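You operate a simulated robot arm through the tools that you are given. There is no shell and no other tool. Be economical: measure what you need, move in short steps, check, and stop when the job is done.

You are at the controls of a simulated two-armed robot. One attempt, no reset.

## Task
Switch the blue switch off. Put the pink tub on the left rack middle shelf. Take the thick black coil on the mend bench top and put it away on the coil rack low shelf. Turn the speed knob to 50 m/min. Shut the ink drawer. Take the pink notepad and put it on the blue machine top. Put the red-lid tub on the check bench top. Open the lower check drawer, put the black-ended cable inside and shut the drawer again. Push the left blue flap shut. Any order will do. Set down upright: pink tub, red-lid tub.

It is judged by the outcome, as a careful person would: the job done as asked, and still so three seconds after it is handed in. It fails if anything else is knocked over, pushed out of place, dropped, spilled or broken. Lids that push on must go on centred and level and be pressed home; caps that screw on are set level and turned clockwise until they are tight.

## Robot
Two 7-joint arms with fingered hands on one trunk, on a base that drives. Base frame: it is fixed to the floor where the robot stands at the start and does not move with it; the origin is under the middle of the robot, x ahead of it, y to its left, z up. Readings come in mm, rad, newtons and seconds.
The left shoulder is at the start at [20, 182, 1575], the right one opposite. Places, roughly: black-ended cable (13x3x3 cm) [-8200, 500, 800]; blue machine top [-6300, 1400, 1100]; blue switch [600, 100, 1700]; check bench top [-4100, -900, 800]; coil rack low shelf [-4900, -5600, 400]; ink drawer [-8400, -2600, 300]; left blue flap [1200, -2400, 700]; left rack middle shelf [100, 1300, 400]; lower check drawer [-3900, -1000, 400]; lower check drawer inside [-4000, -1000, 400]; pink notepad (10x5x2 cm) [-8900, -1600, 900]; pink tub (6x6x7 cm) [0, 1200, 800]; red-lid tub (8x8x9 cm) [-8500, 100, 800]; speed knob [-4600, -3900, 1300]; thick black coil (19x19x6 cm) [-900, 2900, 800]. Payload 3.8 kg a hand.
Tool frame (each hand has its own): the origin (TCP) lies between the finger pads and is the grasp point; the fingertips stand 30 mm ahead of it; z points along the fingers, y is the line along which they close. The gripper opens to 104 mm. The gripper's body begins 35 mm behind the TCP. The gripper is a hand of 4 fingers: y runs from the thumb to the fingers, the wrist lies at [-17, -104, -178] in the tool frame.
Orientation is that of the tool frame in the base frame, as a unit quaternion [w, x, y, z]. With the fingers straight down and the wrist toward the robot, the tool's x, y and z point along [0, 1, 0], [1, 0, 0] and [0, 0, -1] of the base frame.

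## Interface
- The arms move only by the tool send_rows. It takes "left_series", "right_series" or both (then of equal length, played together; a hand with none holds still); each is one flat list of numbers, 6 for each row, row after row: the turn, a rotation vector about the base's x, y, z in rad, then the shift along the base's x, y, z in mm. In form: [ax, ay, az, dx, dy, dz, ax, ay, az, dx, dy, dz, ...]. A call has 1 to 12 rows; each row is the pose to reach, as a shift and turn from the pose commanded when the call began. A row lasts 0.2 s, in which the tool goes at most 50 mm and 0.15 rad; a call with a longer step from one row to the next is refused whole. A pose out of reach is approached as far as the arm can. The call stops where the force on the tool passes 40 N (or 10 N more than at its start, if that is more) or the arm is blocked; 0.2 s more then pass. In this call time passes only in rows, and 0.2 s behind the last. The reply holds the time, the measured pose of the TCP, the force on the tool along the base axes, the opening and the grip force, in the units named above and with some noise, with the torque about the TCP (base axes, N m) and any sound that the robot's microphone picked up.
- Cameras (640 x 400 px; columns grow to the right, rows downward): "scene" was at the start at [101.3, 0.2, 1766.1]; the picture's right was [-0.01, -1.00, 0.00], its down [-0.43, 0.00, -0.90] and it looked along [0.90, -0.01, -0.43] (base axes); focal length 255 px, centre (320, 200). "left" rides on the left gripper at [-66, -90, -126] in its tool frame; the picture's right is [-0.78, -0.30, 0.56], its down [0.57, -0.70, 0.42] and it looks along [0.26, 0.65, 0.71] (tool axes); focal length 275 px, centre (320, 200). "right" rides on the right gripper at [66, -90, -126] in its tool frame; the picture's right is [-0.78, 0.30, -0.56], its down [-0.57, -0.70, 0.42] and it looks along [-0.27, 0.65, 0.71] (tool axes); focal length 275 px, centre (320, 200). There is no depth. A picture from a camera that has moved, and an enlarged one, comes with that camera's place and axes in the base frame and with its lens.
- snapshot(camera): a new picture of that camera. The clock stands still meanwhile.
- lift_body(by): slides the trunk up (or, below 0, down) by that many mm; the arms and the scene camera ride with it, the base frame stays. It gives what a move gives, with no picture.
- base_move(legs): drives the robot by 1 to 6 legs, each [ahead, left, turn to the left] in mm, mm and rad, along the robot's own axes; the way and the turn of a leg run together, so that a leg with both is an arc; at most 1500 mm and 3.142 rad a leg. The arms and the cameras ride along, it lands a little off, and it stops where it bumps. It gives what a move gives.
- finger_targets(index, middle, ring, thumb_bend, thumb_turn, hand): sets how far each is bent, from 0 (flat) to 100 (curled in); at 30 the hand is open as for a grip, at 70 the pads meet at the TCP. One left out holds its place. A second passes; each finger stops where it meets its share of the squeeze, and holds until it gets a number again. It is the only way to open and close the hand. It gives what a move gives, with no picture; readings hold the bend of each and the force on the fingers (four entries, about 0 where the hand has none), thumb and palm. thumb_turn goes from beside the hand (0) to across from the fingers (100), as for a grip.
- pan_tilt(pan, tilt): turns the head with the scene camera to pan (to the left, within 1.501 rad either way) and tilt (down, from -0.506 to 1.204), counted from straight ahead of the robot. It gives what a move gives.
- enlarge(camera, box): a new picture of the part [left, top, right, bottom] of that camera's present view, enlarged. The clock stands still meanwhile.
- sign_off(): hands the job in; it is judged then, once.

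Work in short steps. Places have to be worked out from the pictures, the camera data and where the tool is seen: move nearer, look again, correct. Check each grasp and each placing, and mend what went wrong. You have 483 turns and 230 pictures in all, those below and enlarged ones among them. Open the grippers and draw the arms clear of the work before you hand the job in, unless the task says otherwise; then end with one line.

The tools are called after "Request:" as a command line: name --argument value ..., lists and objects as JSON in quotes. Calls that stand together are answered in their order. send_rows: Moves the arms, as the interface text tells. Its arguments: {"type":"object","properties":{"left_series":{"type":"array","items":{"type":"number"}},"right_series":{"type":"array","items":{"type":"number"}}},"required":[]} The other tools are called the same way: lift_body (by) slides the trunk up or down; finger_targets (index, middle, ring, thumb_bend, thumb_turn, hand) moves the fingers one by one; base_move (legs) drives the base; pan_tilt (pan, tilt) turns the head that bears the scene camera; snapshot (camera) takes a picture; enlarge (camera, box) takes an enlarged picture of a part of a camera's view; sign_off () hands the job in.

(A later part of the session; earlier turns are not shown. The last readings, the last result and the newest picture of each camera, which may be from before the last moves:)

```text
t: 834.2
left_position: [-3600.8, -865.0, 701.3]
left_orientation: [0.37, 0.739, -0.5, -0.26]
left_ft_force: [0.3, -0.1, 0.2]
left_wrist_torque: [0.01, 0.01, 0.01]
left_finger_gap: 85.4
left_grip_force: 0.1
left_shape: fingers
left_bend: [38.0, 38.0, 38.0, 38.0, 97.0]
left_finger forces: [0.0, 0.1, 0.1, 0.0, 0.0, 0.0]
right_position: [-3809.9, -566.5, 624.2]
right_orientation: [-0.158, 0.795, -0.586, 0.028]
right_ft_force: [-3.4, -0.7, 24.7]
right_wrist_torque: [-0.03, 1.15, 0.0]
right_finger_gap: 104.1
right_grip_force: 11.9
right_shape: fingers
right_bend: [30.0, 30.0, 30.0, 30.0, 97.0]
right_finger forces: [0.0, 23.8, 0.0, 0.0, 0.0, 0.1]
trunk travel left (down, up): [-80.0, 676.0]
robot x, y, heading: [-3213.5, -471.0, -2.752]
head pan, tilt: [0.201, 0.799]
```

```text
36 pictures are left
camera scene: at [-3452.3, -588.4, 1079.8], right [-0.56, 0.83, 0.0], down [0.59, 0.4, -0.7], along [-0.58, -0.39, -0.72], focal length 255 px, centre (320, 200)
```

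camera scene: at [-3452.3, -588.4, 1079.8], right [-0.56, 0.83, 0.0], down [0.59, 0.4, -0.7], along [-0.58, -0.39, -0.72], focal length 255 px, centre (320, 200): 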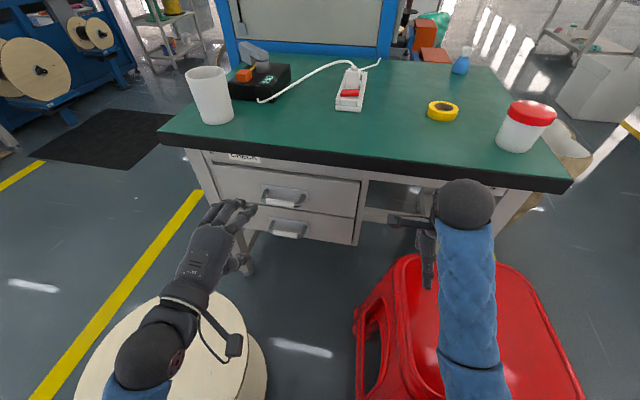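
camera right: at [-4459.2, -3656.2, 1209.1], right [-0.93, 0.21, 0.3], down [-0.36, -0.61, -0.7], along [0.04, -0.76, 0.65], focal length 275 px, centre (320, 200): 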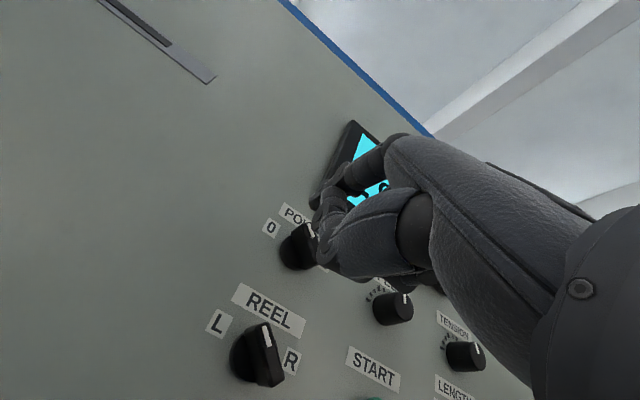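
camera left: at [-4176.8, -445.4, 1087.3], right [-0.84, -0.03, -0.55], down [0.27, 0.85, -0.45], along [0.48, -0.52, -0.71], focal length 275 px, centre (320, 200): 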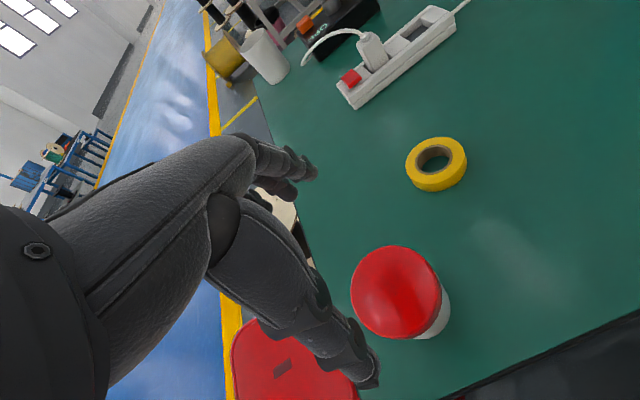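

The right fingertips touched the stool's seat; raise the trunk at once and pull the right hand back.

Request:
lift_body --by 40

Request:
send_rows --right_series '[0, 0, 0, 40, 16, 15, 0, 0, 0, 80, 33, 30, 0, 0, 0, 120, 50, 45, 0, 0, 0, 160, 66, 60, 0, 0, 0, 200, 82, 75, 0, 0, 0, 240, 99, 90, 0, 0, 0, 280, 115, 100]'

```text
t: 835.0
left_position: [-3601.9, -864.3, 739.9]
left_orientation: [0.367, 0.74, -0.501, -0.259]
left_ft_force: [0.4, -0.1, -0.6]
left_wrist_torque: [-0.02, 0.01, 0.03]
left_finger_gap: 85.5
left_grip_force: 0.1
left_shape: fingers
left_bend: [38.0, 38.0, 38.0, 38.0, 97.0]
left_finger forces: [0.0, 0.0, 0.0, 0.0, 0.1, 0.1]
right_position: [-3810.2, -565.3, 660.7]
right_orientation: [-0.162, 0.795, -0.584, 0.03]
right_ft_force: [-0.9, 0.5, -0.6]
right_wrist_torque: [0.01, 0.0, 0.01]
right_finger_gap: 104.7
right_grip_force: 0.2
right_shape: fingers
right_bend: [30.0, 30.0, 30.0, 30.0, 97.0]
right_finger forces: [0.0, 0.0, 0.0, 0.0, 0.0, 0.1]
trunk travel left (down, up): [-120.0, 636.0]
robot x, y, heading: [-3212.1, -473.2, -2.747]
head pan, tilt: [0.201, 0.799]
```

```text
t: 836.2
left_position: [-3602.2, -865.3, 740.5]
left_orientation: [0.368, 0.739, -0.501, -0.261]
left_ft_force: [-0.6, -0.5, 0.7]
left_wrist_torque: [-0.03, -0.02, -0.02]
left_finger_gap: 85.0
left_grip_force: 0.1
left_shape: fingers
left_bend: [38.0, 38.0, 38.0, 38.0, 97.0]
left_finger forces: [0.0, 0.0, 0.0, 0.0, 0.0, 0.0]
right_position: [-3685.8, -524.0, 699.6]
right_orientation: [-0.066, 0.792, -0.604, -0.048]
right_ft_force: [0.2, 1.0, -0.1]
right_wrist_torque: [0.03, -0.01, 0.0]
right_finger_gap: 104.7
right_grip_force: 0.1
right_shape: fingers
right_bend: [30.0, 30.0, 30.0, 30.0, 97.0]
right_finger forces: [0.0, 0.1, 0.1, 0.1, 0.0, 0.1]
right hand out of reach, approached as far as the arm can: row 1, 2, 3, 4, 5
trunk travel left (down, up): [-120.0, 636.0]
robot x, y, heading: [-3213.0, -468.7, -2.749]
head pan, tilt: [0.201, 0.799]
stopped in row 5 (right hand): the arm was blocked; the commanded pose is now the measured one
```

Now bring the left hand down in front of the lower handle (80 mm short of it), pitch ~25° below horizontal.

Request:
send_rows --left_series '[-0.009, 0.022, 0, -15, -6, -40, -0.018, 0.044, 0, -30, -12, -80, -0.027, 0.066, 0, -46, -18, -119, -0.036, 0.088, 0, -61, -24, -159, -0.045, 0.11, 0, -76, -31, -198, -0.054, 0.132, 0, -91, -37, -238, -0.063, 0.154, 0, -107, -43, -278, -0.072, 0.176, 0, -122, -49, -317]'

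Request:
enlarge --camera "scene" --box '[160, 140, 400, 300]'

Request:
snapshot --camera "left"

```text
t: 838.0
left_position: [-3719.0, -912.4, 432.7]
left_orientation: [0.439, 0.699, -0.474, -0.306]
left_ft_force: [4.2, 1.5, -4.7]
left_wrist_torque: [-0.1, 0.4, 0.05]
left_finger_gap: 84.9
left_grip_force: 0.1
left_shape: fingers
left_bend: [38.0, 38.0, 38.0, 38.0, 97.0]
left_finger forces: [0.0, 0.0, 0.0, 0.0, 0.0, 0.0]
left hand out of reach, approached as far as the arm can: row 8
right_position: [-3685.6, -525.7, 698.7]
right_orientation: [-0.066, 0.793, -0.604, -0.048]
right_ft_force: [0.6, -0.3, -0.1]
right_wrist_torque: [0.01, 0.0, -0.02]
right_finger_gap: 104.4
right_grip_force: 0.1
right_shape: fingers
right_bend: [30.0, 30.0, 30.0, 30.0, 97.0]
right_finger forces: [0.0, 0.0, 0.0, 0.1, 0.0, 0.1]
trunk travel left (down, up): [-120.0, 636.0]
robot x, y, heading: [-3213.6, -474.3, -2.746]
head pan, tilt: [0.201, 0.799]
```

```text
2.50 times, centred on (280, 220) of scene
camera zoom: at [-3431.1, -579.7, 1121.6], right [-0.56, 0.83, 0.0], down [0.59, 0.4, -0.7], along [-0.58, -0.39, -0.72], focal length 638 px, centre (420, 150)
```

zoom: 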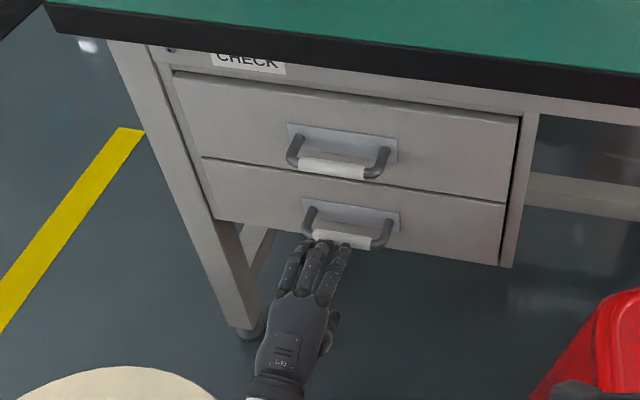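

```text
34 pictures are left
camera left: at [-3600.3, -795.7, 407.2], right [-0.63, 0.59, -0.5], down [0.13, -0.55, -0.82], along [-0.76, -0.58, 0.28], focal length 275 px, centre (320, 200)
```

left: 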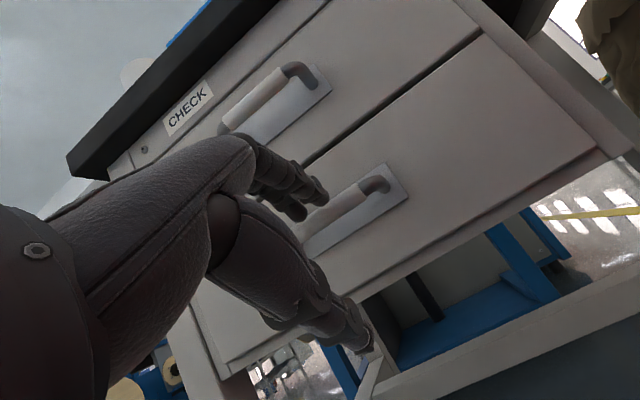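

The handle bar triangulates to about [-3788, -933, 450]. Raise 30 mm, advance over the bar, then settle onto it.

Request:
send_rows --left_series '[0, 0, 0, 0, 3, 32, 0, 0, 0, -23, -5, 34, 0, 0, 0, -46, -12, 34, 0, 0, 0, -66, -19, 34]'

Request:
snapshot --camera "left"

```text
t: 839.1
left_position: [-3772.8, -926.1, 467.9]
left_orientation: [0.435, 0.7, -0.476, -0.305]
left_ft_force: [13.1, 5.7, 5.1]
left_wrist_torque: [-0.29, 0.58, 0.14]
left_finger_gap: 85.1
left_grip_force: 6.8
left_shape: fingers
left_bend: [38.0, 37.0, 38.0, 38.0, 97.0]
left_finger forces: [0.8, 13.5, 0.0, 0.1, 0.1, 0.0]
left hand out of reach, approached as far as the arm can: row 4
right_position: [-3685.0, -526.5, 698.7]
right_orientation: [-0.066, 0.793, -0.604, -0.049]
right_ft_force: [0.2, -0.3, 0.5]
right_wrist_torque: [-0.02, -0.03, -0.01]
right_finger_gap: 104.6
right_grip_force: 0.0
right_shape: fingers
right_bend: [30.0, 30.0, 30.0, 30.0, 97.0]
right_finger forces: [0.0, 0.0, 0.0, 0.1, 0.0, 0.0]
trunk travel left (down, up): [-120.0, 636.0]
robot x, y, heading: [-3214.6, -473.8, -2.742]
head pan, tilt: [0.201, 0.799]
stopped in row 4 (left hand): the force on the tool passed its limit (the readings are from after the stop); the commanded pose is now the measured one
```

```text
33 pictures are left
camera left: at [-3653.7, -810.4, 442.6], right [-0.63, 0.59, -0.5], down [0.13, -0.55, -0.82], along [-0.77, -0.58, 0.27], focal length 275 px, centre (320, 200)
```

left: 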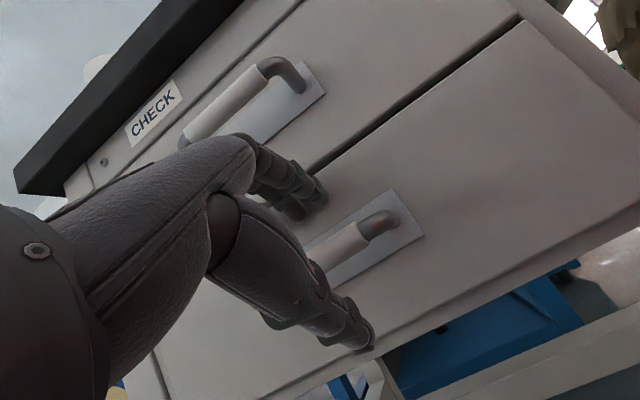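

Fingers have touched the drawer face just above the bar; the bar is between fingers and thumb. Close on it.

Request:
finger_targets --hand "left" --index 72 --middle 72 --ring 72 --thumb_bend 68

Request:
snapshot --camera "left"

```text
t: 840.1
left_position: [-3774.9, -927.4, 466.8]
left_orientation: [0.435, 0.701, -0.476, -0.305]
left_ft_force: [-1.7, -0.6, -4.1]
left_wrist_torque: [-0.04, -0.07, -0.07]
left_finger_gap: 8.0
left_grip_force: 4.4
left_shape: fingers
left_bend: [72.0, 72.0, 71.0, 65.0, 97.0]
left_finger forces: [1.3, 1.2, 2.2, 0.0, 4.7, 0.0]
right_position: [-3685.2, -525.2, 698.0]
right_orientation: [-0.067, 0.793, -0.604, -0.049]
right_ft_force: [-0.2, 0.3, 0.6]
right_wrist_torque: [0.0, 0.01, -0.03]
right_finger_gap: 104.6
right_grip_force: 0.1
right_shape: fingers
right_bend: [30.0, 30.0, 30.0, 30.0, 97.0]
right_finger forces: [0.0, 0.0, 0.0, 0.1, 0.0, 0.0]
trunk travel left (down, up): [-120.0, 636.0]
robot x, y, heading: [-3210.0, -471.1, -2.746]
head pan, tilt: [0.201, 0.799]
```

```text
32 pictures are left
camera left: at [-3655.3, -811.2, 442.5], right [-0.63, 0.6, -0.5], down [0.13, -0.55, -0.82], along [-0.77, -0.58, 0.27], focal length 275 px, centre (320, 200)
```

left: 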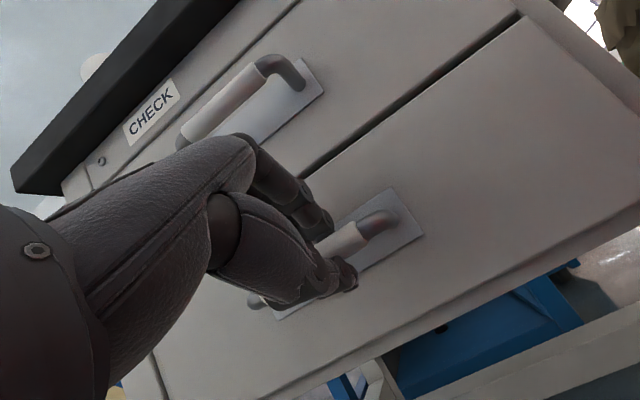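

Bar gripped. Pull by backing the base 150 mm.

Request:
base_move --legs '[[-150, 0, 0]]'

Request:
snapshot --camera "scene"

```text
t: 841.4
left_position: [-3632.9, -870.5, 466.0]
left_orientation: [0.435, 0.702, -0.476, -0.304]
left_ft_force: [2.1, 1.4, -3.3]
left_wrist_torque: [-0.02, -0.05, -0.08]
left_finger_gap: 7.0
left_grip_force: 3.3
left_shape: fingers
left_bend: [72.0, 72.0, 72.0, 64.0, 97.0]
left_finger forces: [0.4, 0.2, 1.1, 0.1, 5.0, 0.0]
right_position: [-3545.8, -468.1, 698.4]
right_orientation: [-0.066, 0.793, -0.603, -0.049]
right_ft_force: [0.0, 0.5, 0.0]
right_wrist_torque: [-0.02, 0.02, -0.02]
right_finger_gap: 104.4
right_grip_force: 0.2
right_shape: fingers
right_bend: [30.0, 30.0, 30.0, 30.0, 97.0]
right_finger forces: [0.0, 0.1, 0.0, 0.0, 0.1, 0.0]
trunk travel left (down, up): [-120.0, 636.0]
robot x, y, heading: [-3074.2, -413.4, -2.741]
head pan, tilt: [0.201, 0.799]
```

```text
31 pictures are left
camera scene: at [-3291.3, -521.7, 1121.9], right [-0.56, 0.83, 0.0], down [0.59, 0.4, -0.7], along [-0.58, -0.39, -0.72], focal length 255 px, centre (320, 200)
```

scene: 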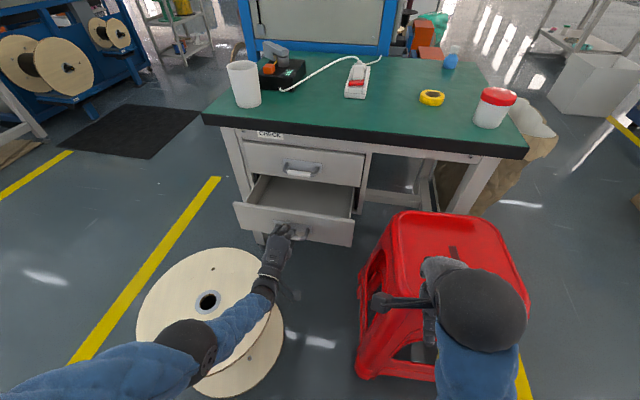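

The drawer is open ~150 mm. Pull another 80 mm.

Request:
base_move --legs '[[-80, 0, 0]]'

Request:
enlarge --camera "scene" --box '[200, 120, 400, 260]'

```text
t: 842.5
left_position: [-3558.8, -838.7, 465.6]
left_orientation: [0.435, 0.702, -0.475, -0.303]
left_ft_force: [3.2, 2.0, -3.1]
left_wrist_torque: [0.02, -0.06, -0.03]
left_finger_gap: 6.5
left_grip_force: 2.6
left_shape: fingers
left_bend: [72.0, 72.0, 72.0, 64.0, 97.0]
left_finger forces: [0.1, 0.1, 0.8, 0.0, 4.9, 0.0]
right_position: [-3472.8, -436.2, 698.1]
right_orientation: [-0.066, 0.793, -0.604, -0.049]
right_ft_force: [-0.8, -0.5, 0.6]
right_wrist_torque: [-0.02, 0.01, 0.01]
right_finger_gap: 104.6
right_grip_force: 0.1
right_shape: fingers
right_bend: [30.0, 30.0, 30.0, 30.0, 97.0]
right_finger forces: [0.0, 0.0, 0.1, 0.0, 0.0, 0.0]
trunk travel left (down, up): [-120.0, 636.0]
robot x, y, heading: [-3000.4, -379.4, -2.744]
head pan, tilt: [0.201, 0.799]
```

```text
2.86 times, centred on (300, 190) of scene
camera zoom: at [-3216.9, -490.7, 1121.9], right [-0.56, 0.83, 0.0], down [0.59, 0.4, -0.7], along [-0.58, -0.39, -0.72], focal length 729 px, centre (377, 229)
```

zoom: 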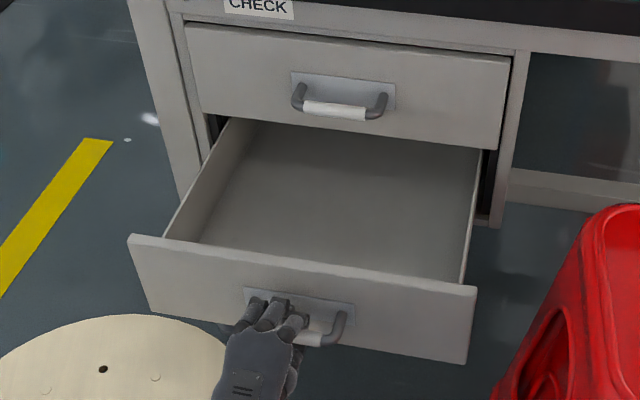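

Wide open. Release the handle and back off.

Request:
finger_targets --hand "left" --index 36 --middle 36 --ring 36 --thumb_bend 34

Request:
base_move --legs '[[-300, 0, 0]]'

Request:
lift_body --by 400

Request:
snapshot --camera "scene"

```text
t: 843.5
left_position: [-3558.0, -839.4, 466.0]
left_orientation: [0.434, 0.702, -0.476, -0.305]
left_ft_force: [-0.8, -0.5, 0.3]
left_wrist_torque: [-0.04, -0.02, 0.0]
left_finger_gap: 91.7
left_grip_force: 0.0
left_shape: fingers
left_bend: [36.0, 36.0, 36.0, 34.0, 97.0]
left_finger forces: [0.0, 0.0, 0.0, 0.1, 0.0, 0.0]
right_position: [-3473.2, -436.3, 697.9]
right_orientation: [-0.066, 0.793, -0.603, -0.05]
right_ft_force: [-0.3, 0.0, 0.0]
right_wrist_torque: [0.02, 0.02, -0.01]
right_finger_gap: 104.5
right_grip_force: 0.1
right_shape: fingers
right_bend: [30.0, 30.0, 30.0, 30.0, 97.0]
right_finger forces: [0.0, 0.0, 0.0, 0.1, 0.0, 0.0]
trunk travel left (down, up): [-120.0, 636.0]
robot x, y, heading: [-2999.7, -388.3, -2.744]
head pan, tilt: [0.201, 0.799]
```

```text
t: 845.5
left_position: [-3285.8, -725.5, 466.4]
left_orientation: [0.435, 0.702, -0.475, -0.304]
left_ft_force: [-0.2, 0.5, 0.2]
left_wrist_torque: [0.0, 0.0, 0.02]
left_finger_gap: 91.8
left_grip_force: 0.0
left_shape: fingers
left_bend: [36.0, 36.0, 36.0, 34.0, 97.0]
left_finger forces: [0.1, 0.0, 0.0, 0.1, 0.1, 0.1]
right_position: [-3197.8, -323.2, 697.0]
right_orientation: [-0.066, 0.794, -0.602, -0.049]
right_ft_force: [-0.7, -0.1, -1.1]
right_wrist_torque: [0.02, 0.02, 0.0]
right_finger_gap: 104.4
right_grip_force: 0.1
right_shape: fingers
right_bend: [30.0, 30.0, 30.0, 30.0, 97.0]
right_finger forces: [0.0, 0.0, 0.0, 0.0, 0.0, 0.1]
trunk travel left (down, up): [-120.0, 636.0]
robot x, y, heading: [-2724.6, -264.6, -2.747]
head pan, tilt: [0.201, 0.799]
```

```text
t: 849.4
left_position: [-3296.7, -729.2, 1057.7]
left_orientation: [0.537, 0.628, -0.426, -0.368]
left_ft_force: [0.0, 0.3, -0.2]
left_wrist_torque: [0.02, 0.01, 0.01]
left_finger_gap: 91.9
left_grip_force: 0.0
left_shape: fingers
left_bend: [36.0, 36.0, 36.0, 34.0, 97.0]
left_finger forces: [0.0, 0.0, 0.0, 0.0, 0.1, 0.0]
right_position: [-3200.6, -322.1, 1098.0]
right_orientation: [-0.066, 0.794, -0.602, -0.049]
right_ft_force: [0.2, 0.2, -0.3]
right_wrist_torque: [-0.02, 0.01, -0.01]
right_finger_gap: 104.6
right_grip_force: 0.1
right_shape: fingers
right_bend: [30.0, 30.0, 30.0, 30.0, 97.0]
right_finger forces: [0.1, 0.0, 0.0, 0.0, 0.1, 0.0]
trunk travel left (down, up): [-520.0, 236.0]
robot x, y, heading: [-2726.2, -267.8, -2.744]
head pan, tilt: [0.201, 0.799]
```

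```text
29 pictures are left
camera scene: at [-2811.4, -320.6, 1530.3], right [-0.56, 0.83, 0.0], down [0.59, 0.4, -0.7], along [-0.58, -0.39, -0.72], focal length 255 px, centre (320, 200)
```

scene: 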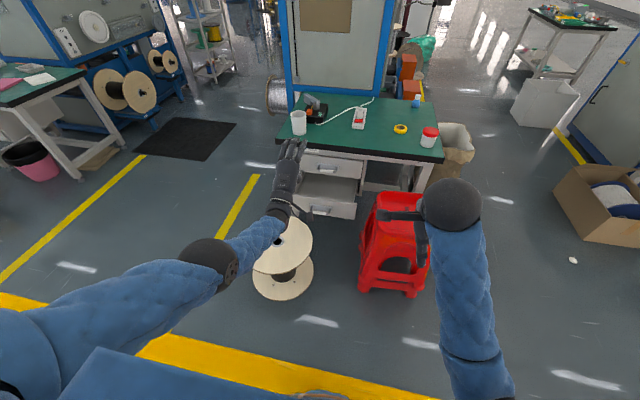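

Drawer stays open. Now fetch the cable: reset the left hand to pointing down and drive back down the LINE C corridor to the right end of the parts table.

Request:
send_rows --left_series '[0.0537, -0.1315, 0, 18, 8, 15, 0.1074, -0.263, 0, 37, 15, 30, 0.1611, -0.3945, 0, 55, 23, 45, 0.2148, -0.526, 0, 74, 31, 60, 0.2685, -0.6575, 0, 92, 38, 75, 0.3222, -0.789, 0, 110, 46, 90, 0.3759, -0.9205, 0, 129, 54, 105, 0.4296, -1.052, 0, 147, 62, 120, 0.4833, -1.1835, 0, 166, 69, 135, 0.537, -1.315, 0, 184, 77, 150]'

Request:
base_move --legs '[[0, -1190, -0.01], [1450, 0, 0], [1450, 0, 0], [1170, 0, 0]]'

```text
t: 851.6
left_position: [-3111.3, -651.7, 1207.2]
left_orientation: [-0.004, 0.831, -0.556, -0.007]
left_ft_force: [0.0, 0.5, -0.6]
left_wrist_torque: [-0.02, -0.06, 0.0]
left_finger_gap: 92.4
left_grip_force: 0.0
left_shape: fingers
left_bend: [36.0, 36.0, 36.0, 34.0, 97.0]
left_finger forces: [0.2, 0.0, 0.0, 0.0, 0.0, 0.1]
right_position: [-3198.8, -321.4, 1098.9]
right_orientation: [-0.065, 0.794, -0.603, -0.047]
right_ft_force: [-0.4, 0.5, -0.6]
right_wrist_torque: [-0.07, 0.0, 0.02]
right_finger_gap: 104.5
right_grip_force: 0.1
right_shape: fingers
right_bend: [30.0, 30.0, 30.0, 30.0, 97.0]
right_finger forces: [0.1, 0.1, 0.0, 0.0, 0.0, 0.1]
trunk travel left (down, up): [-520.0, 236.0]
robot x, y, heading: [-2730.5, -267.1, -2.748]
head pan, tilt: [0.201, 0.799]
```

```text
t: 876.8
left_position: [-7352.0, -1088.6, 1208.3]
left_orientation: [-0.004, 0.825, -0.565, -0.008]
left_ft_force: [0.1, -0.1, -0.3]
left_wrist_torque: [0.0, 0.02, 0.01]
left_finger_gap: 92.6
left_grip_force: 0.1
left_shape: fingers
left_bend: [36.0, 36.0, 36.0, 34.0, 97.0]
left_finger forces: [0.0, 0.0, 0.0, 0.1, 0.0, 0.1]
right_position: [-7432.7, -757.1, 1098.6]
right_orientation: [-0.066, 0.788, -0.61, -0.049]
right_ft_force: [-0.3, -0.5, 0.3]
right_wrist_torque: [0.01, 0.04, 0.01]
right_finger_gap: 104.7
right_grip_force: 0.1
right_shape: fingers
right_bend: [30.0, 30.0, 30.0, 30.0, 97.0]
right_finger forces: [0.0, 0.1, 0.0, 0.0, 0.0, 0.0]
trunk travel left (down, up): [-520.0, 236.0]
robot x, y, heading: [-6959.4, -710.7, -2.76]
head pan, tilt: [0.201, 0.799]
```

Request:
base_move --legs '[[0, -1400, 0.012], [0, -370, 0]]'

Request:
pan_tilt --pan 0.2 --tilt 0.75

Request:
snapshot --camera "scene"

```text
t: 885.7
left_position: [-8011.8, 543.7, 1208.5]
left_orientation: [-0.004, 0.829, -0.559, -0.007]
left_ft_force: [-0.5, -0.2, -0.4]
left_wrist_torque: [-0.04, -0.01, -0.02]
left_finger_gap: 92.4
left_grip_force: 0.1
left_shape: fingers
left_bend: [36.0, 36.0, 36.0, 34.0, 97.0]
left_finger forces: [0.1, 0.0, 0.1, 0.0, 0.0, 0.0]
right_position: [-8095.9, 875.8, 1099.4]
right_orientation: [-0.066, 0.792, -0.605, -0.048]
right_ft_force: [0.0, 0.0, -0.7]
right_wrist_torque: [-0.01, -0.02, 0.01]
right_finger_gap: 104.4
right_grip_force: 0.0
right_shape: fingers
right_bend: [30.0, 30.0, 30.0, 30.0, 97.0]
right_finger forces: [0.0, 0.0, 0.0, 0.0, 0.0, 0.1]
trunk travel left (down, up): [-520.0, 236.0]
robot x, y, heading: [-7624.2, 925.5, -2.754]
head pan, tilt: [0.201, 0.799]
```

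```text
t: 886.3
left_position: [-8011.4, 542.9, 1207.7]
left_orientation: [-0.005, 0.829, -0.558, -0.008]
left_ft_force: [0.6, 0.5, -0.5]
left_wrist_torque: [-0.01, 0.02, 0.01]
left_finger_gap: 92.2
left_grip_force: 0.2
left_shape: fingers
left_bend: [36.0, 36.0, 36.0, 34.0, 97.0]
left_finger forces: [0.1, 0.0, 0.0, 0.0, 0.1, 0.1]
right_position: [-8096.5, 874.5, 1099.0]
right_orientation: [-0.066, 0.792, -0.605, -0.05]
right_ft_force: [0.1, 0.7, -0.5]
right_wrist_torque: [0.01, -0.05, 0.0]
right_finger_gap: 104.5
right_grip_force: 0.1
right_shape: fingers
right_bend: [30.0, 30.0, 30.0, 30.0, 97.0]
right_finger forces: [0.0, 0.0, 0.1, 0.1, 0.0, 0.0]
trunk travel left (down, up): [-520.0, 236.0]
robot x, y, heading: [-7620.5, 925.5, -2.757]
head pan, tilt: [0.201, 0.75]
```

```text
28 pictures are left
camera scene: at [-7710.5, 874.0, 1534.4], right [-0.56, 0.83, 0.0], down [0.57, 0.38, -0.73], along [-0.61, -0.41, -0.68], focal length 255 px, centre (320, 200)
```

scene: 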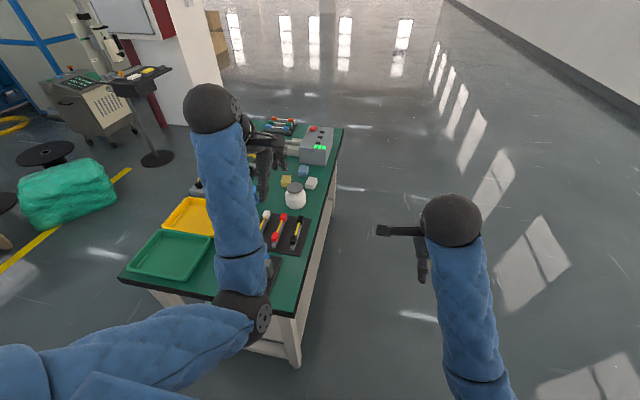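

Zoom on the cable plate.

Request:
enlarge --camera "scene" --box '[250, 170, 350, 270]'

```text
4.00 times, centred on (300, 220) of scene
camera zoom: at [-7710.5, 874.0, 1534.4], right [-0.56, 0.83, 0.0], down [0.57, 0.38, -0.73], along [-0.61, -0.41, -0.68], focal length 1020 px, centre (400, 120)
```

zoom: 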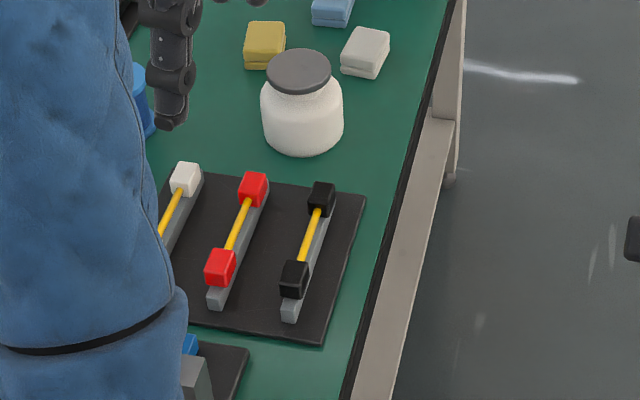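

Black-ended cable: near cube at [-8143, 464], axis along my forward direction. I'll advance, yaw the hand 90°, and position over the near black end.

Request:
base_move --legs '[[100, 0, 0]]'

Request:
send_rows --left_series '[0, 0, -0.131, -3, -3, -12, 0, 0, -0.262, -6, -7, -25, 0, 0, -0.393, -10, -10, -37, 0, 0, -0.524, -13, -14, -50, 0, 0, -0.655, -16, -17, -62, 0, 0, -0.785, -19, -20, -75, 0, 0, -0.916, -23, -24, -87, 0, 0, -1.047, -26, -27, -100, 0, 0, -1.178, -29, -31, -112, 0, 0, -1.309, -32, -34, -125, 0, 0, -1.44, -36, -38, -137, 0, 0, -1.571, -39, -41, -150]'

Request:
finger_targets --hand "left" --index 46 --middle 46 --ring 46 --thumb_bend 46

Request:
lift_body --by -190

Request:
snapshot --camera "scene"

```text
t: 887.5
left_position: [-8104.8, 505.4, 1209.1]
left_orientation: [-0.004, 0.829, -0.559, -0.008]
left_ft_force: [-0.1, -0.4, 0.3]
left_wrist_torque: [0.02, -0.03, -0.02]
left_finger_gap: 92.1
left_grip_force: 0.1
left_shape: fingers
left_bend: [36.0, 36.0, 36.0, 34.0, 97.0]
left_finger forces: [0.0, 0.1, 0.0, 0.0, 0.0, 0.0]
right_position: [-8188.7, 836.4, 1098.0]
right_orientation: [-0.067, 0.792, -0.605, -0.049]
right_ft_force: [-0.7, -0.3, -0.5]
right_wrist_torque: [0.05, -0.02, -0.05]
right_finger_gap: 104.5
right_grip_force: 0.0
right_shape: fingers
right_bend: [30.0, 30.0, 30.0, 30.0, 97.0]
right_finger forces: [0.0, 0.1, 0.1, 0.0, 0.0, 0.0]
trunk travel left (down, up): [-520.0, 236.0]
robot x, y, heading: [-7715.8, 889.9, -2.748]
head pan, tilt: [0.201, 0.75]
```

```text
t: 890.1
left_position: [-8142.2, 463.2, 1057.5]
left_orientation: [0.008, -0.19, 0.982, 0.004]
left_ft_force: [-0.1, 0.5, 0.8]
left_wrist_torque: [0.0, -0.02, -0.01]
left_finger_gap: 92.5
left_grip_force: 0.1
left_shape: fingers
left_bend: [36.0, 36.0, 36.0, 34.0, 97.0]
left_finger forces: [0.0, 0.1, 0.0, 0.0, 0.1, 0.0]
right_position: [-8187.9, 837.1, 1098.4]
right_orientation: [-0.066, 0.792, -0.605, -0.049]
right_ft_force: [-0.4, -0.6, 0.2]
right_wrist_torque: [0.0, 0.02, -0.01]
right_finger_gap: 104.3
right_grip_force: 0.1
right_shape: fingers
right_bend: [30.0, 30.0, 30.0, 30.0, 97.0]
right_finger forces: [0.0, 0.0, 0.0, 0.0, 0.0, 0.0]
trunk travel left (down, up): [-520.0, 236.0]
robot x, y, heading: [-7720.0, 888.5, -2.748]
head pan, tilt: [0.201, 0.75]
```

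```text
t: 891.1
left_position: [-8142.7, 464.8, 1056.7]
left_orientation: [0.008, -0.191, 0.982, 0.003]
left_ft_force: [-0.6, 0.0, 0.3]
left_wrist_torque: [-0.01, 0.01, 0.0]
left_finger_gap: 64.8
left_grip_force: 0.1
left_shape: fingers
left_bend: [46.0, 46.0, 46.0, 46.0, 97.0]
left_finger forces: [0.0, 0.0, 0.0, 0.1, 0.0, 0.0]
right_position: [-8189.7, 836.7, 1098.4]
right_orientation: [-0.066, 0.792, -0.605, -0.05]
right_ft_force: [-0.1, 0.0, -0.4]
right_wrist_torque: [-0.01, 0.01, -0.03]
right_finger_gap: 104.5
right_grip_force: 0.0
right_shape: fingers
right_bend: [30.0, 30.0, 30.0, 30.0, 97.0]
right_finger forces: [0.0, 0.0, 0.0, 0.0, 0.1, 0.1]
trunk travel left (down, up): [-520.0, 236.0]
robot x, y, heading: [-7715.6, 889.3, -2.751]
head pan, tilt: [0.201, 0.75]
```

```text
t: 893.1
left_position: [-8142.4, 463.2, 868.8]
left_orientation: [0.008, -0.191, 0.982, 0.003]
left_ft_force: [-0.1, 0.2, 0.0]
left_wrist_torque: [-0.02, 0.01, 0.0]
left_finger_gap: 64.6
left_grip_force: 0.1
left_shape: fingers
left_bend: [46.0, 46.0, 46.0, 46.0, 97.0]
left_finger forces: [0.1, 0.0, 0.1, 0.1, 0.0, 0.0]
right_position: [-8187.4, 837.6, 908.8]
right_orientation: [-0.066, 0.792, -0.605, -0.049]
right_ft_force: [0.5, 0.6, 0.1]
right_wrist_torque: [0.01, -0.02, -0.02]
right_finger_gap: 104.5
right_grip_force: 0.0
right_shape: fingers
right_bend: [30.0, 30.0, 30.0, 30.0, 97.0]
right_finger forces: [0.0, 0.1, 0.0, 0.1, 0.1, 0.0]
trunk travel left (down, up): [-330.0, 426.0]
robot x, y, heading: [-7711.2, 891.7, -2.755]
head pan, tilt: [0.201, 0.75]
```

```text
26 pictures are left
camera scene: at [-7841.5, 819.9, 1343.1], right [-0.56, 0.83, 0.0], down [0.57, 0.38, -0.73], along [-0.61, -0.41, -0.68], focal length 255 px, centre (320, 200)
```

scene: 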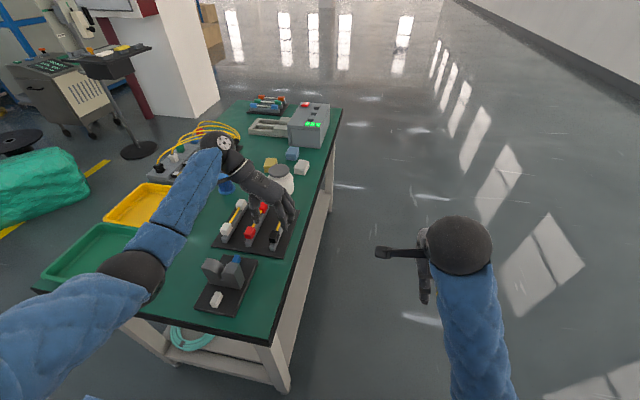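

Request:
enlarge --camera "scene" --box '[210, 160, 330, 270]'

```text
3.64 times, centred on (270, 215) of scene
camera zoom: at [-7841.5, 819.9, 1343.1], right [-0.56, 0.83, 0.0], down [0.57, 0.38, -0.73], along [-0.61, -0.41, -0.68], focal length 928 px, centre (502, 146)
```

zoom: 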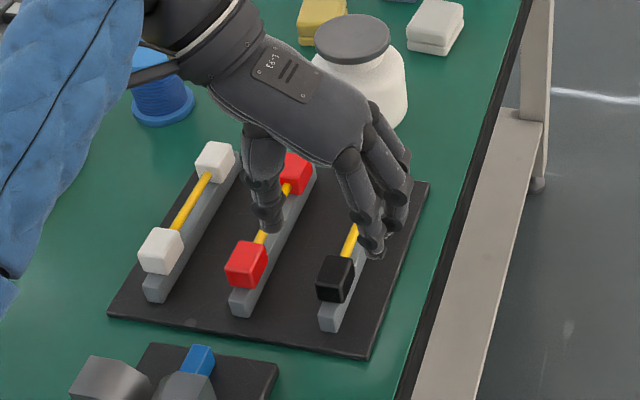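

The hand is slightly left (thumb near the red end). Shift 10 mm right and 8 forward, then descend with force watch.

Request:
send_rows --left_series '[0, 0, 0, -11, 6, -5, 0, 0, 0, -11, 6, -25, 0, 0, 0, -11, 6, -42, 0, 0, 0, -11, 6, -54, 0, 0, 0, -11, 6, -62]'

Request:
enlarge --camera "scene" --box '[210, 160, 330, 270]'

```text
t: 894.3
left_position: [-8153.8, 471.0, 806.0]
left_orientation: [0.008, -0.19, 0.982, 0.003]
left_ft_force: [-0.9, 0.1, 0.8]
left_wrist_torque: [0.0, -0.04, -0.02]
left_finger_gap: 64.5
left_grip_force: 0.0
left_shape: fingers
left_bend: [46.0, 46.0, 46.0, 46.0, 97.0]
left_finger forces: [0.1, 0.0, 0.0, 0.0, 0.0, 0.0]
right_position: [-8188.1, 836.8, 908.1]
right_orientation: [-0.067, 0.792, -0.605, -0.049]
right_ft_force: [0.6, 0.3, 0.5]
right_wrist_torque: [-0.01, 0.01, 0.01]
right_finger_gap: 104.5
right_grip_force: 0.1
right_shape: fingers
right_bend: [30.0, 30.0, 30.0, 30.0, 97.0]
right_finger forces: [0.0, 0.0, 0.1, 0.0, 0.0, 0.1]
trunk travel left (down, up): [-330.0, 426.0]
robot x, y, heading: [-7715.6, 888.6, -2.75]
head pan, tilt: [0.201, 0.75]
```

```text
3.64 times, centred on (270, 215) of scene
camera zoom: at [-7841.9, 819.7, 1343.0], right [-0.56, 0.83, 0.0], down [0.57, 0.38, -0.73], along [-0.61, -0.41, -0.68], focal length 928 px, centre (502, 146)
```

zoom: 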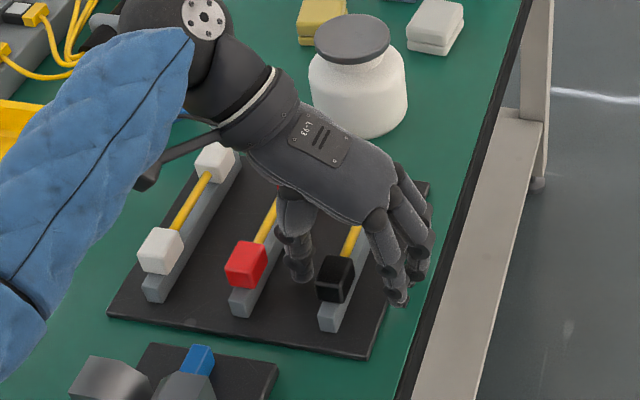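

Thumb and fingers straddle the near black end. Close.

Request:
finger_targets --hand "left" --index 68 --middle 68 --ring 62 --thumb_bend 62

Request:
enlarge --camera "scene" --box '[210, 160, 330, 270]'

```text
t: 895.3
left_position: [-8154.6, 471.2, 806.1]
left_orientation: [0.008, -0.19, 0.982, 0.003]
left_ft_force: [1.2, -1.2, 0.5]
left_wrist_torque: [-0.03, 0.01, 0.0]
left_finger_gap: 18.5
left_grip_force: 1.2
left_shape: fingers
left_bend: [67.0, 68.0, 62.0, 61.0, 97.0]
left_finger forces: [0.7, 0.1, 0.0, 0.0, 1.3, 0.1]
right_position: [-8188.3, 836.8, 907.9]
right_orientation: [-0.066, 0.792, -0.606, -0.049]
right_ft_force: [-0.2, -0.7, -0.6]
right_wrist_torque: [0.01, 0.0, -0.04]
right_finger_gap: 104.5
right_grip_force: 0.1
right_shape: fingers
right_bend: [30.0, 30.0, 30.0, 30.0, 97.0]
right_finger forces: [0.1, 0.0, 0.1, 0.0, 0.0, 0.1]
trunk travel left (down, up): [-330.0, 426.0]
robot x, y, heading: [-7716.0, 887.8, -2.749]
head pan, tilt: [0.201, 0.75]
```

```text
3.64 times, centred on (270, 215) of scene
camera zoom: at [-7841.9, 819.6, 1343.0], right [-0.56, 0.83, 0.0], down [0.57, 0.38, -0.73], along [-0.61, -0.41, -0.68], focal length 928 px, centre (502, 146)
```

zoom: 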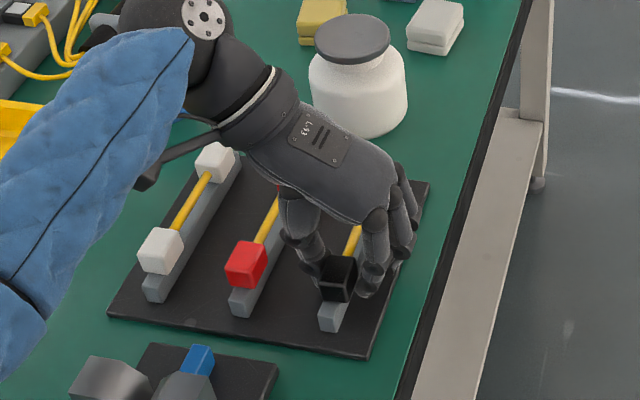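

Light contact on the end; squeeze a bit more, then lift.

Request:
finger_targets --hand "left" --index 73 --middle 74 --ring 66 --thumb_bend 67

Request:
send_rows --left_series '[0, 0, 0, 0, 0, 12, 0, 0, 0, 0, 0, 30, 0, 0, 0, 0, 0, 60, 0, 0, 0, 0, 0, 90]'

Request:
enlarge --camera "scene" --box '[210, 130, 330, 240]'

```text
t: 896.3
left_position: [-8153.4, 471.3, 806.2]
left_orientation: [0.008, -0.191, 0.982, 0.003]
left_ft_force: [-0.6, 2.3, -3.0]
left_wrist_torque: [0.03, 0.0, -0.06]
left_finger_gap: 14.4
left_grip_force: 7.9
left_shape: fingers
left_bend: [72.0, 73.0, 66.0, 62.0, 97.0]
left_finger forces: [5.6, 3.6, 0.0, 0.0, 6.4, 0.1]
right_position: [-8187.8, 837.0, 908.5]
right_orientation: [-0.067, 0.791, -0.606, -0.049]
right_ft_force: [-0.3, 0.6, 0.2]
right_wrist_torque: [-0.02, -0.04, -0.04]
right_finger_gap: 104.4
right_grip_force: 0.1
right_shape: fingers
right_bend: [30.0, 30.0, 30.0, 30.0, 97.0]
right_finger forces: [0.0, 0.0, 0.1, 0.0, 0.1, 0.1]
trunk travel left (down, up): [-330.0, 426.0]
robot x, y, heading: [-7713.7, 888.0, -2.75]
head pan, tilt: [0.201, 0.75]
```

```text
t: 897.3
left_position: [-8152.8, 470.0, 896.1]
left_orientation: [0.008, -0.191, 0.982, 0.003]
left_ft_force: [-0.5, 0.3, -1.5]
left_wrist_torque: [0.0, -0.01, -0.03]
left_finger_gap: 14.0
left_grip_force: 5.8
left_shape: fingers
left_bend: [72.0, 74.0, 66.0, 63.0, 97.0]
left_finger forces: [5.3, 0.1, 0.0, 0.0, 5.4, 0.0]
right_position: [-8188.9, 837.5, 908.1]
right_orientation: [-0.066, 0.792, -0.606, -0.049]
right_ft_force: [0.6, -0.1, 0.2]
right_wrist_torque: [-0.02, -0.01, 0.0]
right_finger_gap: 104.4
right_grip_force: 0.0
right_shape: fingers
right_bend: [30.0, 30.0, 30.0, 30.0, 97.0]
right_finger forces: [0.0, 0.0, 0.1, 0.0, 0.1, 0.0]
trunk travel left (down, up): [-330.0, 426.0]
robot x, y, heading: [-7716.5, 887.4, -2.749]
head pan, tilt: [0.201, 0.75]
```

```text
3.64 times, centred on (270, 185) of scene
camera zoom: at [-7841.8, 819.8, 1343.0], right [-0.56, 0.83, 0.0], down [0.57, 0.38, -0.73], along [-0.61, -0.41, -0.68], focal length 928 px, centre (502, 254)
```

zoom: 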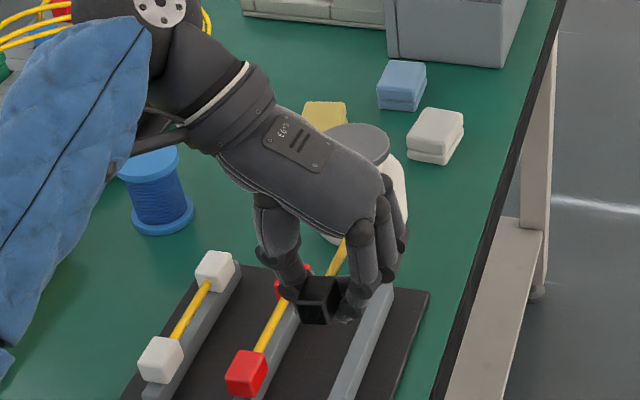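

Cable is held by its near end. Raise, back off, and retrace to the drawer.

Request:
lift_body --by 250

Request:
base_move --legs '[[-100, 0, 0], [0, 1400, 0], [0, 370, 0], [-1450, 0, 0], [-1450, 0, 0], [-1170, 0, 0]]'

```text
t: 899.9
left_position: [-8154.4, 469.8, 1146.4]
left_orientation: [0.008, -0.19, 0.982, 0.003]
left_ft_force: [0.0, -1.1, -0.5]
left_wrist_torque: [0.01, -0.02, -0.01]
left_finger_gap: 13.8
left_grip_force: 5.6
left_shape: fingers
left_bend: [72.0, 74.0, 66.0, 63.0, 97.0]
left_finger forces: [5.3, 0.1, 0.1, 0.1, 5.4, 0.0]
right_position: [-8189.2, 838.2, 1157.7]
right_orientation: [-0.067, 0.791, -0.606, -0.049]
right_ft_force: [0.4, -0.2, 0.5]
right_wrist_torque: [0.0, 0.04, -0.03]
right_finger_gap: 104.7
right_grip_force: 0.1
right_shape: fingers
right_bend: [30.0, 30.0, 30.0, 30.0, 97.0]
right_finger forces: [0.0, 0.1, 0.1, 0.1, 0.1, 0.0]
trunk travel left (down, up): [-580.0, 176.0]
robot x, y, heading: [-7713.6, 892.0, -2.751]
head pan, tilt: [0.201, 0.75]
```

```text
t: 928.7
left_position: [-3613.2, 366.9, 1146.7]
left_orientation: [0.008, -0.181, 0.984, 0.002]
left_ft_force: [-1.0, -0.6, -0.4]
left_wrist_torque: [0.01, 0.0, 0.03]
left_finger_gap: 13.8
left_grip_force: 5.0
left_shape: fingers
left_bend: [72.0, 74.0, 66.0, 63.0, 97.0]
left_finger forces: [5.2, 0.1, 0.1, 0.0, 5.3, 0.1]
right_position: [-3641.3, 733.9, 1158.5]
right_orientation: [-0.067, 0.785, -0.613, -0.048]
right_ft_force: [0.4, 0.3, 0.0]
right_wrist_torque: [-0.01, -0.01, 0.01]
right_finger_gap: 104.1
right_grip_force: 0.1
right_shape: fingers
right_bend: [30.0, 30.0, 30.0, 30.0, 97.0]
right_finger forces: [0.1, 0.0, 0.0, 0.0, 0.0, 0.0]
trunk travel left (down, up): [-580.0, 176.0]
robot x, y, heading: [-3168.7, 776.6, -2.769]
head pan, tilt: [0.201, 0.75]
```

At the aisle again. Turn the hand back (cable then lies crosswise), slide in front of the drawer and lower.

Request:
send_rows --left_series '[0, 0, 0.131, -1.5, 4, 0, 0, 0, 0.262, -3, 8, 0, 0, 0, 0.393, -4.5, 12, 0, 0, 0, 0.524, -6, 16, 0, 0, 0, 0.655, -7.5, 20, 0, 0, 0, 0.785, -9, 23, 0, 0, 0, 0.916, -10.5, 27, 0, 0, 0, 1.047, -12, 31, 0, 0, 0, 1.178, -13.5, 35, 0, 0, 0, 1.309, -15, 39, 0, 0, 0, 1.44, -16.5, 43, 0, 0, 0, 1.571, -18, 46, 0]'

Request:
base_move --legs '[[0, 1135, 0.018], [410, 0, 0]]'

Request:
lift_body --by -400

Request:
snapshot --camera "scene"

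```text
t: 931.3
left_position: [-3632.6, 412.5, 1146.7]
left_orientation: [-0.003, 0.825, -0.565, -0.008]
left_ft_force: [-0.5, 0.9, -0.6]
left_wrist_torque: [0.02, -0.02, 0.02]
left_finger_gap: 13.9
left_grip_force: 6.1
left_shape: fingers
left_bend: [72.0, 74.0, 66.0, 63.0, 97.0]
left_finger forces: [5.3, 0.2, 0.1, 0.0, 5.3, 0.1]
right_position: [-3642.7, 734.5, 1158.5]
right_orientation: [-0.067, 0.786, -0.613, -0.049]
right_ft_force: [0.5, 0.0, 0.1]
right_wrist_torque: [-0.01, 0.01, 0.03]
right_finger_gap: 104.5
right_grip_force: 0.1
right_shape: fingers
right_bend: [30.0, 30.0, 30.0, 30.0, 97.0]
right_finger forces: [0.0, 0.0, 0.1, 0.0, 0.0, 0.0]
trunk travel left (down, up): [-580.0, 176.0]
robot x, y, heading: [-3169.5, 777.6, -2.769]
head pan, tilt: [0.201, 0.75]
```

```text
t: 939.2
left_position: [-3589.2, -799.5, 1145.7]
left_orientation: [-0.004, 0.827, -0.561, -0.008]
left_ft_force: [-1.1, -0.6, -0.3]
left_wrist_torque: [0.02, -0.02, 0.03]
left_finger_gap: 13.7
left_grip_force: 5.4
left_shape: fingers
left_bend: [72.0, 74.0, 66.0, 63.0, 97.0]
left_finger forces: [5.2, 0.1, 0.0, 0.0, 5.4, 0.0]
right_position: [-3602.7, -479.2, 1158.7]
right_orientation: [-0.067, 0.79, -0.607, -0.048]
right_ft_force: [-0.3, 0.6, 0.9]
right_wrist_torque: [-0.03, -0.01, 0.01]
right_finger_gap: 104.3
right_grip_force: 0.0
right_shape: fingers
right_bend: [30.0, 30.0, 30.0, 30.0, 97.0]
right_finger forces: [0.0, 0.1, 0.1, 0.0, 0.0, 0.0]
trunk travel left (down, up): [-580.0, 176.0]
robot x, y, heading: [-3128.3, -426.1, -2.755]
head pan, tilt: [0.201, 0.75]
```

```text
t: 943.1
left_position: [-3587.2, -800.8, 746.6]
left_orientation: [-0.003, 0.827, -0.562, -0.009]
left_ft_force: [-1.3, -0.2, -0.1]
left_wrist_torque: [0.0, 0.04, 0.0]
left_finger_gap: 13.7
left_grip_force: 5.7
left_shape: fingers
left_bend: [72.0, 74.0, 66.0, 63.0, 97.0]
left_finger forces: [5.2, 0.1, 0.1, 0.1, 5.2, 0.0]
right_position: [-3602.2, -478.3, 758.3]
right_orientation: [-0.067, 0.791, -0.606, -0.049]
right_ft_force: [-0.6, -0.7, -0.5]
right_wrist_torque: [-0.01, -0.03, 0.02]
right_finger_gap: 104.3
right_grip_force: 0.1
right_shape: fingers
right_bend: [30.0, 30.0, 30.0, 30.0, 97.0]
right_finger forces: [0.0, 0.0, 0.0, 0.0, 0.0, 0.0]
trunk travel left (down, up): [-180.0, 576.0]
robot x, y, heading: [-3130.5, -430.3, -2.756]
head pan, tilt: [0.201, 0.75]
```

```text
21 pictures are left
camera scene: at [-3317.8, -523.2, 1189.1], right [-0.55, 0.83, 0.0], down [0.57, 0.38, -0.73], along [-0.61, -0.4, -0.68], focal length 255 px, centre (320, 200)
```

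scene: 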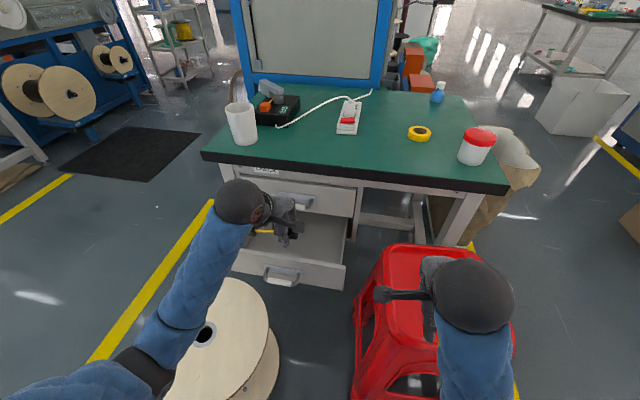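

Cable and drawer in view. Advance 85 mm, reach over the opening, and lower into it to z≈520.

Request:
base_move --legs '[[85, 0, 0]]'

Request:
send_rows --left_series '[0, 0, 0, -40, -19, 0, 0, 0, 0, -81, -38, 0, 0, 0, 0, -81, -38, -45, 0, 0, 0, -81, -38, -90, 0, 0, 0, -81, -38, -135, 0, 0, 0, -81, -38, -180, 0, 0, 0, -81, -38, -225]'

Request:
enlarge --camera "scene" --box '[180, 130, 380, 290]'

```text
t: 944.2
left_position: [-3667.2, -831.8, 745.0]
left_orientation: [-0.004, 0.828, -0.561, -0.007]
left_ft_force: [-0.7, 0.3, -1.0]
left_wrist_torque: [-0.02, 0.01, 0.01]
left_finger_gap: 13.6
left_grip_force: 5.6
left_shape: fingers
left_bend: [72.0, 74.0, 66.0, 63.0, 97.0]
left_finger forces: [5.2, 0.1, 0.1, 0.1, 5.3, 0.0]
right_position: [-3682.1, -511.0, 758.0]
right_orientation: [-0.067, 0.79, -0.607, -0.048]
right_ft_force: [0.3, 0.3, 1.0]
right_wrist_torque: [0.02, -0.04, 0.0]
right_finger_gap: 104.6
right_grip_force: 0.1
right_shape: fingers
right_bend: [30.0, 30.0, 30.0, 30.0, 97.0]
right_finger forces: [0.0, 0.0, 0.1, 0.1, 0.0, 0.0]
trunk travel left (down, up): [-180.0, 576.0]
robot x, y, heading: [-3208.2, -462.1, -2.755]
head pan, tilt: [0.201, 0.75]
```

```text
t: 945.8
left_position: [-3746.5, -870.8, 520.6]
left_orientation: [-0.004, 0.828, -0.561, -0.01]
left_ft_force: [0.2, 0.2, -0.5]
left_wrist_torque: [-0.01, 0.0, -0.03]
left_finger_gap: 13.3
left_grip_force: 5.5
left_shape: fingers
left_bend: [72.0, 74.0, 66.0, 63.0, 97.0]
left_finger forces: [4.9, 0.2, 0.0, 0.0, 5.3, 0.0]
right_position: [-3681.7, -512.4, 758.8]
right_orientation: [-0.067, 0.791, -0.606, -0.048]
right_ft_force: [1.2, 0.1, 0.8]
right_wrist_torque: [0.02, 0.01, -0.01]
right_finger_gap: 104.5
right_grip_force: 0.0
right_shape: fingers
right_bend: [30.0, 30.0, 30.0, 30.0, 97.0]
right_finger forces: [0.0, 0.0, 0.0, 0.0, 0.1, 0.1]
trunk travel left (down, up): [-180.0, 576.0]
robot x, y, heading: [-3204.6, -462.9, -2.755]
head pan, tilt: [0.201, 0.75]
```

```text
2.50 times, centred on (280, 210) of scene
camera zoom: at [-3397.5, -555.9, 1188.9], right [-0.55, 0.83, 0.0], down [0.57, 0.38, -0.73], along [-0.61, -0.41, -0.68], focal length 638 px, centre (420, 175)
```

zoom: 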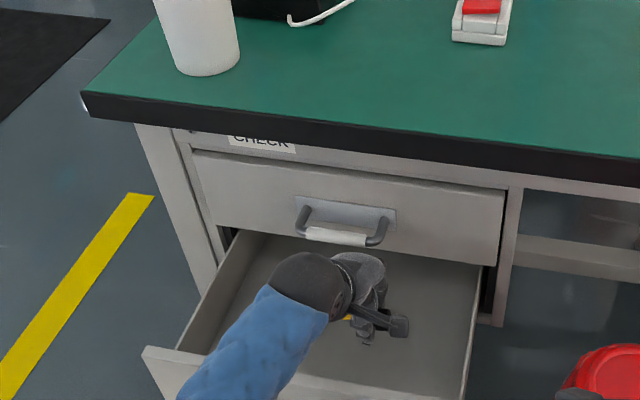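

Hand is inside the opening. Lower until contact.

Request:
send_rows --left_series '[0, 0, 0, 0, 0, -15, 0, 0, 0, 0, 0, -30, 0, 0, 0, 0, 0, -45, 0, 0, 0, 0, 0, -58, 0, 0, 0, 0, 0, -68, 0, 0, 0, 0, 0, -76, 0, 0, 0, 0, 0, -84, 0, 0, 0, 0, 0, -92, 0, 0, 0, 0, 0, -100]'

Request:
snapshot --camera "left"

```text
t: 947.7
left_position: [-3762.5, -874.5, 440.7]
left_orientation: [0.01, 0.827, -0.561, -0.02]
left_ft_force: [-2.0, -2.8, 13.8]
left_wrist_torque: [0.15, -0.16, -0.01]
left_finger_gap: 10.3
left_grip_force: 13.9
left_shape: fingers
left_bend: [72.0, 74.0, 66.0, 67.0, 98.0]
left_finger forces: [6.1, 0.2, 0.1, 0.0, 22.1, 0.0]
right_position: [-3681.9, -511.8, 757.9]
right_orientation: [-0.067, 0.791, -0.607, -0.049]
right_ft_force: [-1.0, 0.9, -0.1]
right_wrist_torque: [0.04, -0.01, -0.01]
right_finger_gap: 104.5
right_grip_force: 0.1
right_shape: fingers
right_bend: [30.0, 30.0, 30.0, 30.0, 97.0]
right_finger forces: [0.1, 0.1, 0.1, 0.0, 0.0, 0.0]
trunk travel left (down, up): [-180.0, 576.0]
robot x, y, heading: [-3206.5, -458.8, -2.753]
head pan, tilt: [0.201, 0.75]
stopped in row 9 (left hand): the force on the tool passed its limit (the readings are from after the stop); the commanded pose is now the measured one
```

```text
19 pictures are left
camera left: at [-3696.8, -782.1, 565.5], right [-0.04, 0.83, -0.55], down [0.84, -0.27, -0.46], along [-0.53, -0.48, -0.69], focal length 275 px, centre (320, 200)
```

left: 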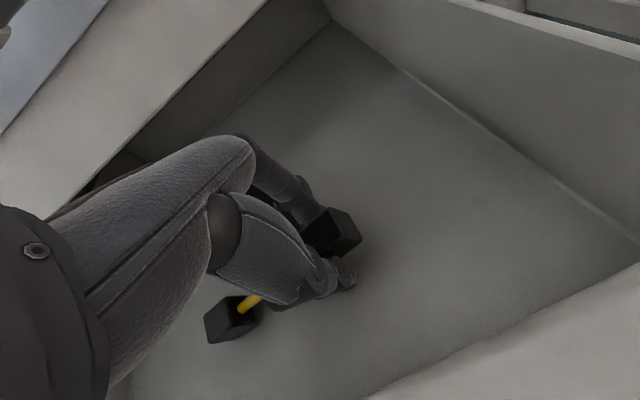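

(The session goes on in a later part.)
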